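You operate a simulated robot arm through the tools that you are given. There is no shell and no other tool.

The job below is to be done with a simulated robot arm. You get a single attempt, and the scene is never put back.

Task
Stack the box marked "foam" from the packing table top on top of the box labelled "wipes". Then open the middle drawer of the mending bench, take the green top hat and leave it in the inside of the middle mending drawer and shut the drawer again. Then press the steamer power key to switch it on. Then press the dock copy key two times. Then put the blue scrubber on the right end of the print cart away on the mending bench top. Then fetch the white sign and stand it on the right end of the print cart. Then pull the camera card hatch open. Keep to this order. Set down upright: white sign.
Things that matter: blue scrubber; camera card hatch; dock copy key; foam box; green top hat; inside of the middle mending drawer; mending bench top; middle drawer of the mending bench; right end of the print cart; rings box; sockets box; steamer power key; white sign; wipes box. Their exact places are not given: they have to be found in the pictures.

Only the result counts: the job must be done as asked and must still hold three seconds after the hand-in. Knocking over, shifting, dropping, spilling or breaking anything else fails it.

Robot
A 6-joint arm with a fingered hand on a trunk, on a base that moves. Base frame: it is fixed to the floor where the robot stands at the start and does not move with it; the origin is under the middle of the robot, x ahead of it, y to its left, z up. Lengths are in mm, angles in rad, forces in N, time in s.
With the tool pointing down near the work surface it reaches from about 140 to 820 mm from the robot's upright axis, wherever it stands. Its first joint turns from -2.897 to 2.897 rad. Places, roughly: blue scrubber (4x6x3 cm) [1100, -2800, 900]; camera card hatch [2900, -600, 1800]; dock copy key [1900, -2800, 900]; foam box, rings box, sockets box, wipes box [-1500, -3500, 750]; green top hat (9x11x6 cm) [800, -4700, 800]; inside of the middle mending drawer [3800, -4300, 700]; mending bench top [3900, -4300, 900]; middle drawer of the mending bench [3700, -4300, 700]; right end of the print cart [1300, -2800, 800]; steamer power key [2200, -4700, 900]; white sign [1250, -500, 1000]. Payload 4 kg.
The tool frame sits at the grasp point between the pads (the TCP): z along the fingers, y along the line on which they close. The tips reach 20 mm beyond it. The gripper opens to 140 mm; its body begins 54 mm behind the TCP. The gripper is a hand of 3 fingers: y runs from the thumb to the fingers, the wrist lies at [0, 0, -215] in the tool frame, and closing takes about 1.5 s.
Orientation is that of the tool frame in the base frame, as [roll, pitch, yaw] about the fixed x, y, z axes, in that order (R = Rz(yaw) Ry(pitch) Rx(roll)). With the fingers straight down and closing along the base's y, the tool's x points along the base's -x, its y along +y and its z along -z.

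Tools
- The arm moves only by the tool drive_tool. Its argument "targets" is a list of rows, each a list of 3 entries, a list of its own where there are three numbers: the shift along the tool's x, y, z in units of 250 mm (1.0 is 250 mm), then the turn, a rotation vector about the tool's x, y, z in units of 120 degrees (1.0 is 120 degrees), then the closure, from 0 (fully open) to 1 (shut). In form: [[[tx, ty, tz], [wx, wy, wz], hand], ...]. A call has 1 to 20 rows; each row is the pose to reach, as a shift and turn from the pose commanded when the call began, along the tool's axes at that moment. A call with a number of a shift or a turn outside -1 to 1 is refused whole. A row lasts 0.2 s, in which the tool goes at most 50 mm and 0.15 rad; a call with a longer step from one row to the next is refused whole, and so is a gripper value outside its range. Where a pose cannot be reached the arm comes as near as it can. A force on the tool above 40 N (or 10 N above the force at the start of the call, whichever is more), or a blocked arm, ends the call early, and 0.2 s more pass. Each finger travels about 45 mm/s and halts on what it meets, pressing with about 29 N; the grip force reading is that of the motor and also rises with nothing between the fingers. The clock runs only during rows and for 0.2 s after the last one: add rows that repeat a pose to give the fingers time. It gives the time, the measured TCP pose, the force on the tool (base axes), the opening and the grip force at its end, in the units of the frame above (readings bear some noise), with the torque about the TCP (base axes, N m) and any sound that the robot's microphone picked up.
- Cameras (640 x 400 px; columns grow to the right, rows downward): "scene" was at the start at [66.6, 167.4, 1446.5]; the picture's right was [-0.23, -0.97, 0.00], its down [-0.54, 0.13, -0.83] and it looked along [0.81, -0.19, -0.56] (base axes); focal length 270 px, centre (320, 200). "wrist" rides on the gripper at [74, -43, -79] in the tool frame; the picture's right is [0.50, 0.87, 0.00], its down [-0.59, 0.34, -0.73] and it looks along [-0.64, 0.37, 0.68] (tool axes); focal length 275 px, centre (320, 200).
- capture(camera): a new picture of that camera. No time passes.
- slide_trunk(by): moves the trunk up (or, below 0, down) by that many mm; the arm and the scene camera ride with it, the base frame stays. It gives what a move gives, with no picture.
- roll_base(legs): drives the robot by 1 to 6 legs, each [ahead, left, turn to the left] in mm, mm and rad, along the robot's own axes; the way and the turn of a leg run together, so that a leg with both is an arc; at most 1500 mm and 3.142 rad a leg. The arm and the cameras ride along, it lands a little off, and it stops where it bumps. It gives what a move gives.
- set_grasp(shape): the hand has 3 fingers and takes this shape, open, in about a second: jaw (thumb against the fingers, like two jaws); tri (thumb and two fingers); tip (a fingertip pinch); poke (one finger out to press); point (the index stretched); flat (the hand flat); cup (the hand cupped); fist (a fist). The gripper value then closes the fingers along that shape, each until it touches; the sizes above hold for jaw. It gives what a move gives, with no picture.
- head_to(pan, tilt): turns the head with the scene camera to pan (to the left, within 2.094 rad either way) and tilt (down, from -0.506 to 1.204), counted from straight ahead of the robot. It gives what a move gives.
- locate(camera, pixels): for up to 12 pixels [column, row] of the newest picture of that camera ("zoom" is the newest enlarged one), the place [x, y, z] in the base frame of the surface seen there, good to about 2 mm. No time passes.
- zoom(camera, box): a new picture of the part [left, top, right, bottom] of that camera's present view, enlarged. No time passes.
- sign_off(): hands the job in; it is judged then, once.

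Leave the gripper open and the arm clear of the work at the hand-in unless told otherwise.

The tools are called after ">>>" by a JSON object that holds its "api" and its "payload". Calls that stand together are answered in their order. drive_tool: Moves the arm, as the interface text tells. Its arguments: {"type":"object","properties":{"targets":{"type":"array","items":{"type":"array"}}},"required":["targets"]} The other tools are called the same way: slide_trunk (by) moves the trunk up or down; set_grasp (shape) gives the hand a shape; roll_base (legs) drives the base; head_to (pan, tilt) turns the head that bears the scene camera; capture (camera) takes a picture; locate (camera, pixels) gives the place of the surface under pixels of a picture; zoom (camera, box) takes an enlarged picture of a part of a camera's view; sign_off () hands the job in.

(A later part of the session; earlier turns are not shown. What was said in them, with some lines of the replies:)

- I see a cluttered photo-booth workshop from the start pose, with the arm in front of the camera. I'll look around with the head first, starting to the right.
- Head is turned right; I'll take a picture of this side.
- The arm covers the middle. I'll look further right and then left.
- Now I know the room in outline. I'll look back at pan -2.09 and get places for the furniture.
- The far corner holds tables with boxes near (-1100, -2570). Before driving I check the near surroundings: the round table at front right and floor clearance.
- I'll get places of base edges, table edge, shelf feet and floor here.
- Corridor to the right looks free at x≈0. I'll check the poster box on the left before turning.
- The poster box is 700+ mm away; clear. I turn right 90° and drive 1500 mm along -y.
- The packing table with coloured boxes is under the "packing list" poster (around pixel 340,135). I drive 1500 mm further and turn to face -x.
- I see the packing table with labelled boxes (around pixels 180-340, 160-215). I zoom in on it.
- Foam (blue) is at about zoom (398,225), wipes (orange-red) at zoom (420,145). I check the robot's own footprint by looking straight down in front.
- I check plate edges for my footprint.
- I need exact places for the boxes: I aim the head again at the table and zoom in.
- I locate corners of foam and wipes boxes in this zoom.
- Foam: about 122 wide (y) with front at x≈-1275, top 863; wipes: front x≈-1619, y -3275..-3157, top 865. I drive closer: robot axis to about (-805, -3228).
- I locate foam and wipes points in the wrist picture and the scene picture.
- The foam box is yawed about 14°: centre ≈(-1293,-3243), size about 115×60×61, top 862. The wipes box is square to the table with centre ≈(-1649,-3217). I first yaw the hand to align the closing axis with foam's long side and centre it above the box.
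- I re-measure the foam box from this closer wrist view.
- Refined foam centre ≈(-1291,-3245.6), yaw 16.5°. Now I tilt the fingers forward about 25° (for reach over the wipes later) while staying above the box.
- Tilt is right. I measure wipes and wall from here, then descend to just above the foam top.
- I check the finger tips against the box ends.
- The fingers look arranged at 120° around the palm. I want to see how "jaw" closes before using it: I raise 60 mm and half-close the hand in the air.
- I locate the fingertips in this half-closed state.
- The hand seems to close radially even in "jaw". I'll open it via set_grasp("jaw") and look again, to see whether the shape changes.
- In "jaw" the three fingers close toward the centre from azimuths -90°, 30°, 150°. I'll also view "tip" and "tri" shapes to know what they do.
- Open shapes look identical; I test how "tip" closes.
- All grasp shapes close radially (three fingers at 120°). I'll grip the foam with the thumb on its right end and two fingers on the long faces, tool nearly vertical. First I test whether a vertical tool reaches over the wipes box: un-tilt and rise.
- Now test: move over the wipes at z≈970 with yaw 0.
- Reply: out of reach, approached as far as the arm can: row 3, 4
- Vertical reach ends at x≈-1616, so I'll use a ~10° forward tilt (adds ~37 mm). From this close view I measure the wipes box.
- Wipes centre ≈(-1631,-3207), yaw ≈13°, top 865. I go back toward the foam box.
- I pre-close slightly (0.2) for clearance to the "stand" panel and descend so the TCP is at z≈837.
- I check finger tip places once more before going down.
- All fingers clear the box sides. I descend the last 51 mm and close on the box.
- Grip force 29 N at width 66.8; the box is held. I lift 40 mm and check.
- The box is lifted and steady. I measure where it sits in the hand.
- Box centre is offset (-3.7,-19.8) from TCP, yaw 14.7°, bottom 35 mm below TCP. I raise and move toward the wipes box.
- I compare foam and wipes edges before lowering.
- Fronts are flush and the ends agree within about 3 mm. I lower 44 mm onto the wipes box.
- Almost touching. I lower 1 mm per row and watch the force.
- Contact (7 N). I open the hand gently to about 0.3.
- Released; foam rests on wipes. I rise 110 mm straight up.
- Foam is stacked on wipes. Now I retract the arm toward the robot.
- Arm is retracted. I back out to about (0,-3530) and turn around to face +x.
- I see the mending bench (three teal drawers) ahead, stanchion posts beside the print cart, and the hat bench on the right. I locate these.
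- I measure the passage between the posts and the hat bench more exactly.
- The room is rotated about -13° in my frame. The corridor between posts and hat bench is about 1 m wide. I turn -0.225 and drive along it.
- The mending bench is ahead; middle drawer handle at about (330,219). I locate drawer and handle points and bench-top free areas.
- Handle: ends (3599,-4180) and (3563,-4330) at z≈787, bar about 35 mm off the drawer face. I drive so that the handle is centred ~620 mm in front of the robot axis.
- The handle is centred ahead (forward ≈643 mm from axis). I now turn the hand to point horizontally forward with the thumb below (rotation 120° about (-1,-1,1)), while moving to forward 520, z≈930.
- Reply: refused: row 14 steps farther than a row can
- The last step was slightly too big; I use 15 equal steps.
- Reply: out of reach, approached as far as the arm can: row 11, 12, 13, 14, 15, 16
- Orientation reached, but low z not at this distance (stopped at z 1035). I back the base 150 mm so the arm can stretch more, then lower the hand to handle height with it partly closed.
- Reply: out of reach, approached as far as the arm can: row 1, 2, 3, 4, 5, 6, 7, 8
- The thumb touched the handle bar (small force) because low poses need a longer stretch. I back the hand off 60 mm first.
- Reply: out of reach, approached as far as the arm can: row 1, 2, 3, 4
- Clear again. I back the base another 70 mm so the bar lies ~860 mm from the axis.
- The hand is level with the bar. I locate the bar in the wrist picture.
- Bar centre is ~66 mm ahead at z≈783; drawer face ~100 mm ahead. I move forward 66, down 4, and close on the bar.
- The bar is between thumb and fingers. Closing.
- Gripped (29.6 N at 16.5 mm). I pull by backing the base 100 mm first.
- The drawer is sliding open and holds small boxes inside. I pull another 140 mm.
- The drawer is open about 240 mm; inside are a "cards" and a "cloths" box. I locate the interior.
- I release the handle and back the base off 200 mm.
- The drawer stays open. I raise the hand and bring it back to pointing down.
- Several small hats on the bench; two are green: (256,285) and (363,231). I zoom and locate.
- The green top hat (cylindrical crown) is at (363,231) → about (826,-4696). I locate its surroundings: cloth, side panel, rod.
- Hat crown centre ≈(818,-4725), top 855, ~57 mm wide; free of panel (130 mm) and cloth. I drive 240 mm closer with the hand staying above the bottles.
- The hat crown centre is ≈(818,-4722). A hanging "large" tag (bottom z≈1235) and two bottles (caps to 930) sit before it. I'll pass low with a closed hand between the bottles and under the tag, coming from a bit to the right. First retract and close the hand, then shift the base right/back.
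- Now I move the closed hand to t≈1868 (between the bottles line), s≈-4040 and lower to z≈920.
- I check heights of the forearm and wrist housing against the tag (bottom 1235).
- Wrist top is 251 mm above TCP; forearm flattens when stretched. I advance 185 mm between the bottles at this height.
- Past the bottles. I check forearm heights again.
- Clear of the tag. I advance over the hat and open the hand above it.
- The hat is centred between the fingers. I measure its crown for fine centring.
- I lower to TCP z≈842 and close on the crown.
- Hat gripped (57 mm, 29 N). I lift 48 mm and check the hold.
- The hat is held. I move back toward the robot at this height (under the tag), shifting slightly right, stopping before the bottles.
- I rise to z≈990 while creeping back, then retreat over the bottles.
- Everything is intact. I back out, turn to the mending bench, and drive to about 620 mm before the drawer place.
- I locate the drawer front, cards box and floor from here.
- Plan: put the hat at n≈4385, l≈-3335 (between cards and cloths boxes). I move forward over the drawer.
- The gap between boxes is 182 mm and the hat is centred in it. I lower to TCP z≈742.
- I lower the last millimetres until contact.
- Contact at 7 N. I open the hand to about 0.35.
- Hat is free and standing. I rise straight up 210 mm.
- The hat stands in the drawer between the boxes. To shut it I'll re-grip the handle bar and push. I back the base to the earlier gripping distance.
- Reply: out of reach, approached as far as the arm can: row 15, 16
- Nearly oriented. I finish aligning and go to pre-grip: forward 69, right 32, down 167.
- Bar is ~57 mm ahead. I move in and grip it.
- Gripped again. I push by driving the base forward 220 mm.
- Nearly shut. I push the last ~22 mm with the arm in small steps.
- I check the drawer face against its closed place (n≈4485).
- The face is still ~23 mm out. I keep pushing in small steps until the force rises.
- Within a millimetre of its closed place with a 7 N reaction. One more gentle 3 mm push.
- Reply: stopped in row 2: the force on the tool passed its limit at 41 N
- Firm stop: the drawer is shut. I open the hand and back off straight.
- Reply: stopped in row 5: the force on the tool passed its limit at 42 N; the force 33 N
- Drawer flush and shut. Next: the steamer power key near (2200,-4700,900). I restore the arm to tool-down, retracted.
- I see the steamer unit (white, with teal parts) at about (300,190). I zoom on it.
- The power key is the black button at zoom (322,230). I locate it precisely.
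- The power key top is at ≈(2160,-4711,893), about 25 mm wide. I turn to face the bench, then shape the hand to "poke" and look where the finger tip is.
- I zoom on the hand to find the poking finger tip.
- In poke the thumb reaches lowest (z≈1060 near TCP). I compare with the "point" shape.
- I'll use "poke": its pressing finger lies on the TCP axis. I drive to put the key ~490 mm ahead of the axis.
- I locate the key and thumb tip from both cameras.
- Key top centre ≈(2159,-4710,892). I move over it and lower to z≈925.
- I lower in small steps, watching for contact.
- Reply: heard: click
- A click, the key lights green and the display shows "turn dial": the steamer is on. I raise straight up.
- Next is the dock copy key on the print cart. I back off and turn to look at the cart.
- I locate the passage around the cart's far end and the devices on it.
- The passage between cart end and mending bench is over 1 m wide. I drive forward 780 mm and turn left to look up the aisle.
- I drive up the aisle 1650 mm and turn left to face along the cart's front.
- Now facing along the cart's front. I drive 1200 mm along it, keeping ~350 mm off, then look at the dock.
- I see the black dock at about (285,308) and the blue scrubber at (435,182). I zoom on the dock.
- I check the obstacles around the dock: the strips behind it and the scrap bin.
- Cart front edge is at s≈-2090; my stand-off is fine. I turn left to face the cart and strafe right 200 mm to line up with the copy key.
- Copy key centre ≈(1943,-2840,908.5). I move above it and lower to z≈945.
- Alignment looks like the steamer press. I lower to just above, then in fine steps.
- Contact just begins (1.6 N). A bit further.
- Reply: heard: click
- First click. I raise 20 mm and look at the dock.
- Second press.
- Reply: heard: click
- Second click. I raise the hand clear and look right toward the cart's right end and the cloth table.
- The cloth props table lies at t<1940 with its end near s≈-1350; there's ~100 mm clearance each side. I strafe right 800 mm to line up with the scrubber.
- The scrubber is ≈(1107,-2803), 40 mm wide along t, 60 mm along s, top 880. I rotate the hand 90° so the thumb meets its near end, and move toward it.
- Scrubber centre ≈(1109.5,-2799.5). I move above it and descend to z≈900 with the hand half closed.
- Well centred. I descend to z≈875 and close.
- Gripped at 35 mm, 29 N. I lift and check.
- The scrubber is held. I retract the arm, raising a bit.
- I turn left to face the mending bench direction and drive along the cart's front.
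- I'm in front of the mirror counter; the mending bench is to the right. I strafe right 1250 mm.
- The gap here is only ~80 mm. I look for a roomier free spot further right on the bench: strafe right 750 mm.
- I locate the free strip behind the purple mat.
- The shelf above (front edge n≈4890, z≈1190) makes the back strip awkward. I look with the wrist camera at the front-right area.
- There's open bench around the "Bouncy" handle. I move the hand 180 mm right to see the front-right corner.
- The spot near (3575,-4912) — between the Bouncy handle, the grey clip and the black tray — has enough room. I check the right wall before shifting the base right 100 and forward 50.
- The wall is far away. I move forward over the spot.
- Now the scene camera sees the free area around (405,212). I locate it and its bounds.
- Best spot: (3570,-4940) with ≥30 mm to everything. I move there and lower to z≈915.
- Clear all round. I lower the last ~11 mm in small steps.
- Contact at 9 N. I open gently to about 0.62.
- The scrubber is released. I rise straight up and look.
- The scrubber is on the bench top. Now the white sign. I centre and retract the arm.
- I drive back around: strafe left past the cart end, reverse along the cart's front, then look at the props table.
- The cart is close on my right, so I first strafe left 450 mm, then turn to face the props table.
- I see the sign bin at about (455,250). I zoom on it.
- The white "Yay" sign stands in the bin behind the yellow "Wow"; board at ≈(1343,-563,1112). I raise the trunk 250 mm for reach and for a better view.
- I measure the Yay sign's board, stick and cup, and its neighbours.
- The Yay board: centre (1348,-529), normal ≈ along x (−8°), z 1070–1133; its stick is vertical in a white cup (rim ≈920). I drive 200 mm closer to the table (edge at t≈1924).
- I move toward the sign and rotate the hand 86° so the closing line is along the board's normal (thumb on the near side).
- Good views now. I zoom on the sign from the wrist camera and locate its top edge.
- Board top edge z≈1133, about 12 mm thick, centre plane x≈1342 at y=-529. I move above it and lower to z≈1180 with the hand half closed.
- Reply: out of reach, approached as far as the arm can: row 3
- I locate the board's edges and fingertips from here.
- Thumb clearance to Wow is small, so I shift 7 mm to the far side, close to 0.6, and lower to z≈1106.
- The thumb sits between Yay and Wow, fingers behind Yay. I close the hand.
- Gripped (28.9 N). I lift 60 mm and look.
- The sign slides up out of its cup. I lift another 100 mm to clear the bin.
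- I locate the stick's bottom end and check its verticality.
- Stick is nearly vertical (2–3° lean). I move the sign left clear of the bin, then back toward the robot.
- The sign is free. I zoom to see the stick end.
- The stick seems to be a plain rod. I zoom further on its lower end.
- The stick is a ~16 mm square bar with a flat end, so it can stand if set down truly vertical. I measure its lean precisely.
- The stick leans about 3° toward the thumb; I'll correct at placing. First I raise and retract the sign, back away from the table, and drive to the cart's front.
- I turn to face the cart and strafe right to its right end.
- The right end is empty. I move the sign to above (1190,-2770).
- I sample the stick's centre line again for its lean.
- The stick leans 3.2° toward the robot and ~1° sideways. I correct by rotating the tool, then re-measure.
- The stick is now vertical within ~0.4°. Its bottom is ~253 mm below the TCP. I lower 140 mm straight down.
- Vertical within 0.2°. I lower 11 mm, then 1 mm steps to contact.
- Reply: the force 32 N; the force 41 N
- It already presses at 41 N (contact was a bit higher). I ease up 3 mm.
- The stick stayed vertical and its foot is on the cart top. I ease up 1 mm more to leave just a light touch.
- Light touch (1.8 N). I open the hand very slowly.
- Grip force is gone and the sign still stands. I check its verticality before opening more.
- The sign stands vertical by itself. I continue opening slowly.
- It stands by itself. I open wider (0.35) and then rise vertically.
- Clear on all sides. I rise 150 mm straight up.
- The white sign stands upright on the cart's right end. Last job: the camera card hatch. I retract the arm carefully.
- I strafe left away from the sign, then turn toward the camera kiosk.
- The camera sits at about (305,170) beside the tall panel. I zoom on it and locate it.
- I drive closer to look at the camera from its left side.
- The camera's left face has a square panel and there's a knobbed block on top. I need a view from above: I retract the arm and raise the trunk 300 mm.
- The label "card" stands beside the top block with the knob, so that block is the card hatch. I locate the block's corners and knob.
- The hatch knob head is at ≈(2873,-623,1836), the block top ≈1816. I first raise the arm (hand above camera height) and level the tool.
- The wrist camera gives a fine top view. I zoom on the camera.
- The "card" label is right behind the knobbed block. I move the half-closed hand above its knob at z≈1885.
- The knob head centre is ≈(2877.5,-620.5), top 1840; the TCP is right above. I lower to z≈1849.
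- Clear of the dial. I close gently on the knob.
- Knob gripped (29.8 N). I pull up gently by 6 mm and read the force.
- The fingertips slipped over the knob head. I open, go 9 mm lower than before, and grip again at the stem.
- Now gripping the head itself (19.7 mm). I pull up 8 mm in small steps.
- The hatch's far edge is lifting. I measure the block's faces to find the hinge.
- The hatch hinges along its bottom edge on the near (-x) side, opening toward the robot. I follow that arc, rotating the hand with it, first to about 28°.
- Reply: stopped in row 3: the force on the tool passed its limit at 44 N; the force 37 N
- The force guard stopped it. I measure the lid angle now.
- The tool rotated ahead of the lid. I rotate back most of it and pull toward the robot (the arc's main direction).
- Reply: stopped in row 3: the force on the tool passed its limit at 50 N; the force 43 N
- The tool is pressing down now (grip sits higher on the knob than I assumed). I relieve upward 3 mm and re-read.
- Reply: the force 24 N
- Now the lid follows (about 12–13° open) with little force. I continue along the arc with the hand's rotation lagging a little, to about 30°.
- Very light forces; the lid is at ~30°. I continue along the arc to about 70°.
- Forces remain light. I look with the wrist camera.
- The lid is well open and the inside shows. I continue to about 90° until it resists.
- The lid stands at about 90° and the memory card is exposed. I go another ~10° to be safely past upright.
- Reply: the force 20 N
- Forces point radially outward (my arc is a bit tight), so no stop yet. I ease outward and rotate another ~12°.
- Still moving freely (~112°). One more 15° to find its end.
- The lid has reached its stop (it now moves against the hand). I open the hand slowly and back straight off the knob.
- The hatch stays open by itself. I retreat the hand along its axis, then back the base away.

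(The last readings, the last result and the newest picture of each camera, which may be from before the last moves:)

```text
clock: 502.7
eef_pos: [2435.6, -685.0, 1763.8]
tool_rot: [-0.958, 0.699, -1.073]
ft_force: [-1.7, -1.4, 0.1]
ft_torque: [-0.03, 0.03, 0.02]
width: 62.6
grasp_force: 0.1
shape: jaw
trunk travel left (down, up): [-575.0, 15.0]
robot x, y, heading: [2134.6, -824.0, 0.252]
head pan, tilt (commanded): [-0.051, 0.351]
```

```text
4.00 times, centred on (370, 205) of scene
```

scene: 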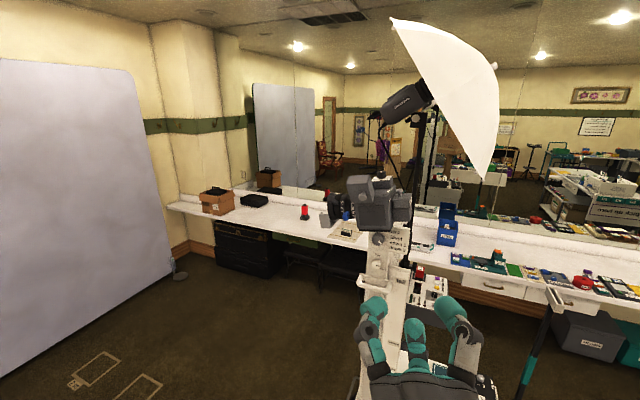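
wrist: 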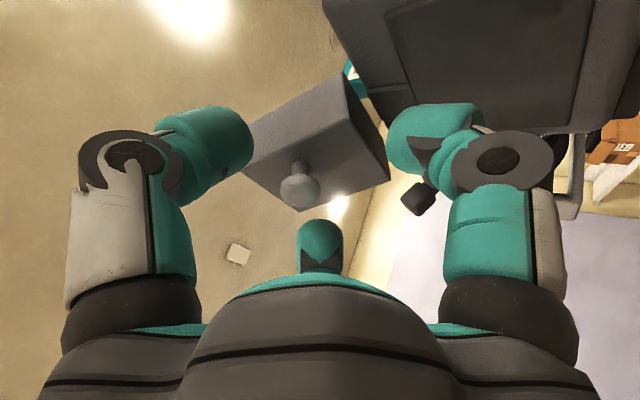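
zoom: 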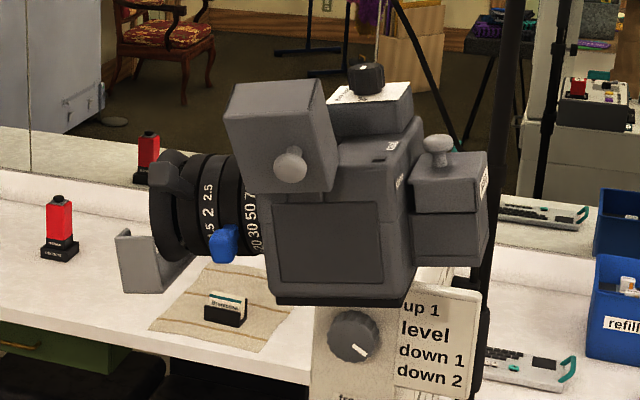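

The card hatch is open and stays so. I open the hand fully, bring the arm to a safe posture, and check the sign on the cart from here.

>>> {"api": "drive_tool", "payload": {"targets": [[[0, 0, 0], [0, 0, 0], 0.3], [[0, 0, 0], [0, 0, 0], 0], [[0, 0, 0], [0, 0, 0], 0], [[0, 0, 0], [0, 0, 0], 0]]}}

>>> {"api": "head_to", "payload": {"pan": -2.09, "tilt": 0.5}}

>>> {"api": "capture", "payload": {"camera": "scene"}}

```text
clock: 503.7
eef_pos: [2435.8, -683.5, 1762.0]
tool_rot: [-0.958, 0.7, -1.071]
ft_force: [-0.4, 0.5, -0.1]
ft_torque: [-0.03, 0.0, -0.02]
width: 139.6
grasp_force: 0.0
shape: jaw
trunk travel left (down, up): [-575.0, 15.0]
robot x, y, heading: [2135.0, -822.5, 0.253]
head pan, tilt (commanded): [-0.051, 0.351]
```

```text
clock: 505.6
eef_pos: [2435.3, -685.3, 1763.6]
tool_rot: [-0.957, 0.699, -1.072]
ft_force: [0.1, 0.7, -0.7]
ft_torque: [0.01, -0.03, 0.03]
width: 139.9
grasp_force: 0.2
shape: jaw
trunk travel left (down, up): [-575.0, 15.0]
robot x, y, heading: [2137.8, -828.5, 0.254]
head pan, tilt (commanded): [-2.089, 0.499]
```

```text
taken
```

scene: 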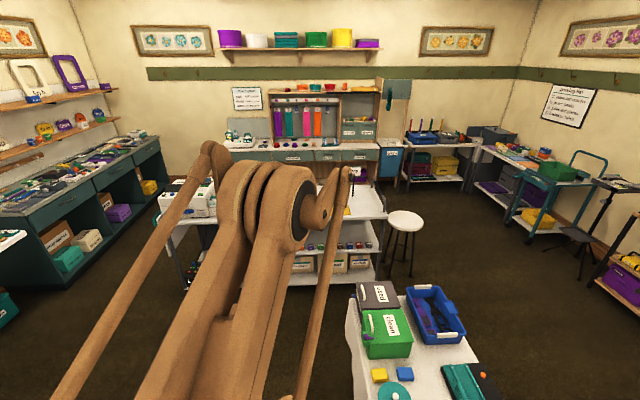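

>>> {"api": "zoom", "payload": {"camera": "scene", "box": [310, 140, 430, 260]}}

>>> {"api": "zoom", "payload": {"camera": "scene", "box": [440, 110, 640, 230]}}

>>> {"api": "zoom", "payload": {"camera": "scene", "box": [0, 120, 180, 280]}}

```text
3.33 times, centred on (370, 200) of scene
```

zoom: 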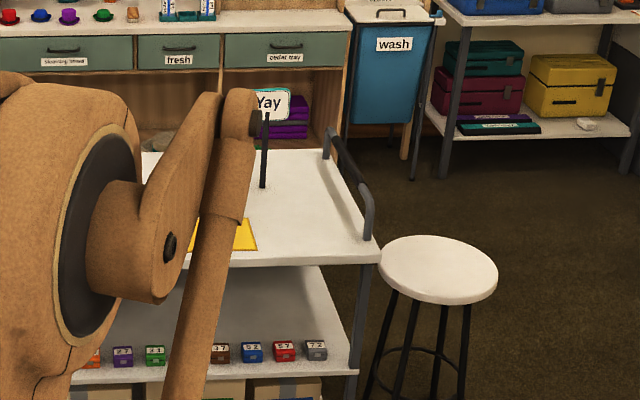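

```text
3.20 times, centred on (540, 170) of scene
```

zoom: 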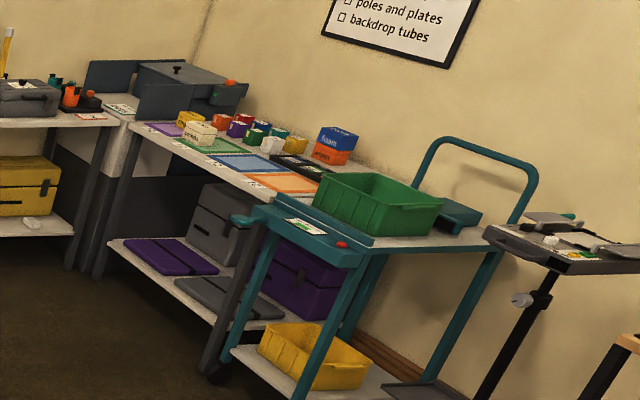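

```text
2.50 times, centred on (90, 200) of scene
```

zoom: 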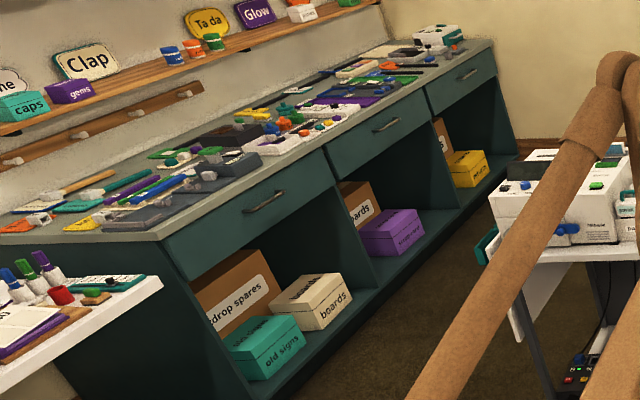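

Everything holds: "Yay" stands on the cart's right end, foam is on wipes, all drawers are shut, and the card hatch is open. The gripper is open and the arm is clear, so I hand in.

>>> {"api": "sign_off", "payload": {}}

```text
The job is handed in.
```

I completed all seven steps in the order given and handed the job in; the judging result hasn't come back.

| Step | Result |
|---|---|
| Foam box | Stacked on the wipes box and released. It still stood there at the end. |
| Green top hat | Set in the middle mending drawer between the two boxes already inside. The drawer is shut, its front level with its neighbours. |
| Steamer power key | Pressed once: a click, the key lit green and the display showed "turn dial". |
| Dock copy key | Pressed twice, with one click each time. |
| Blue scrubber | Placed on the mending bench top, in free space at the right front. |
| White sign ("Yay") | Standing upright on the right end of the print cart. It still stood there at the end. |
| Camera card hatch | Opened to its stop, a little past upright. It stayed open after I let go. |

- **Sign:** it has no foot and balances on the flat end of its stick, about 16 mm wide, so a knock could tip it.
- **Contact forces:** the tool briefly pressed at about 42–50 N on the mending drawer front, on the sign stick as it touched the cart, and on the hatch. I saw nothing moved or damaged.

At hand-in the gripper was open and the arm was clear of everything.
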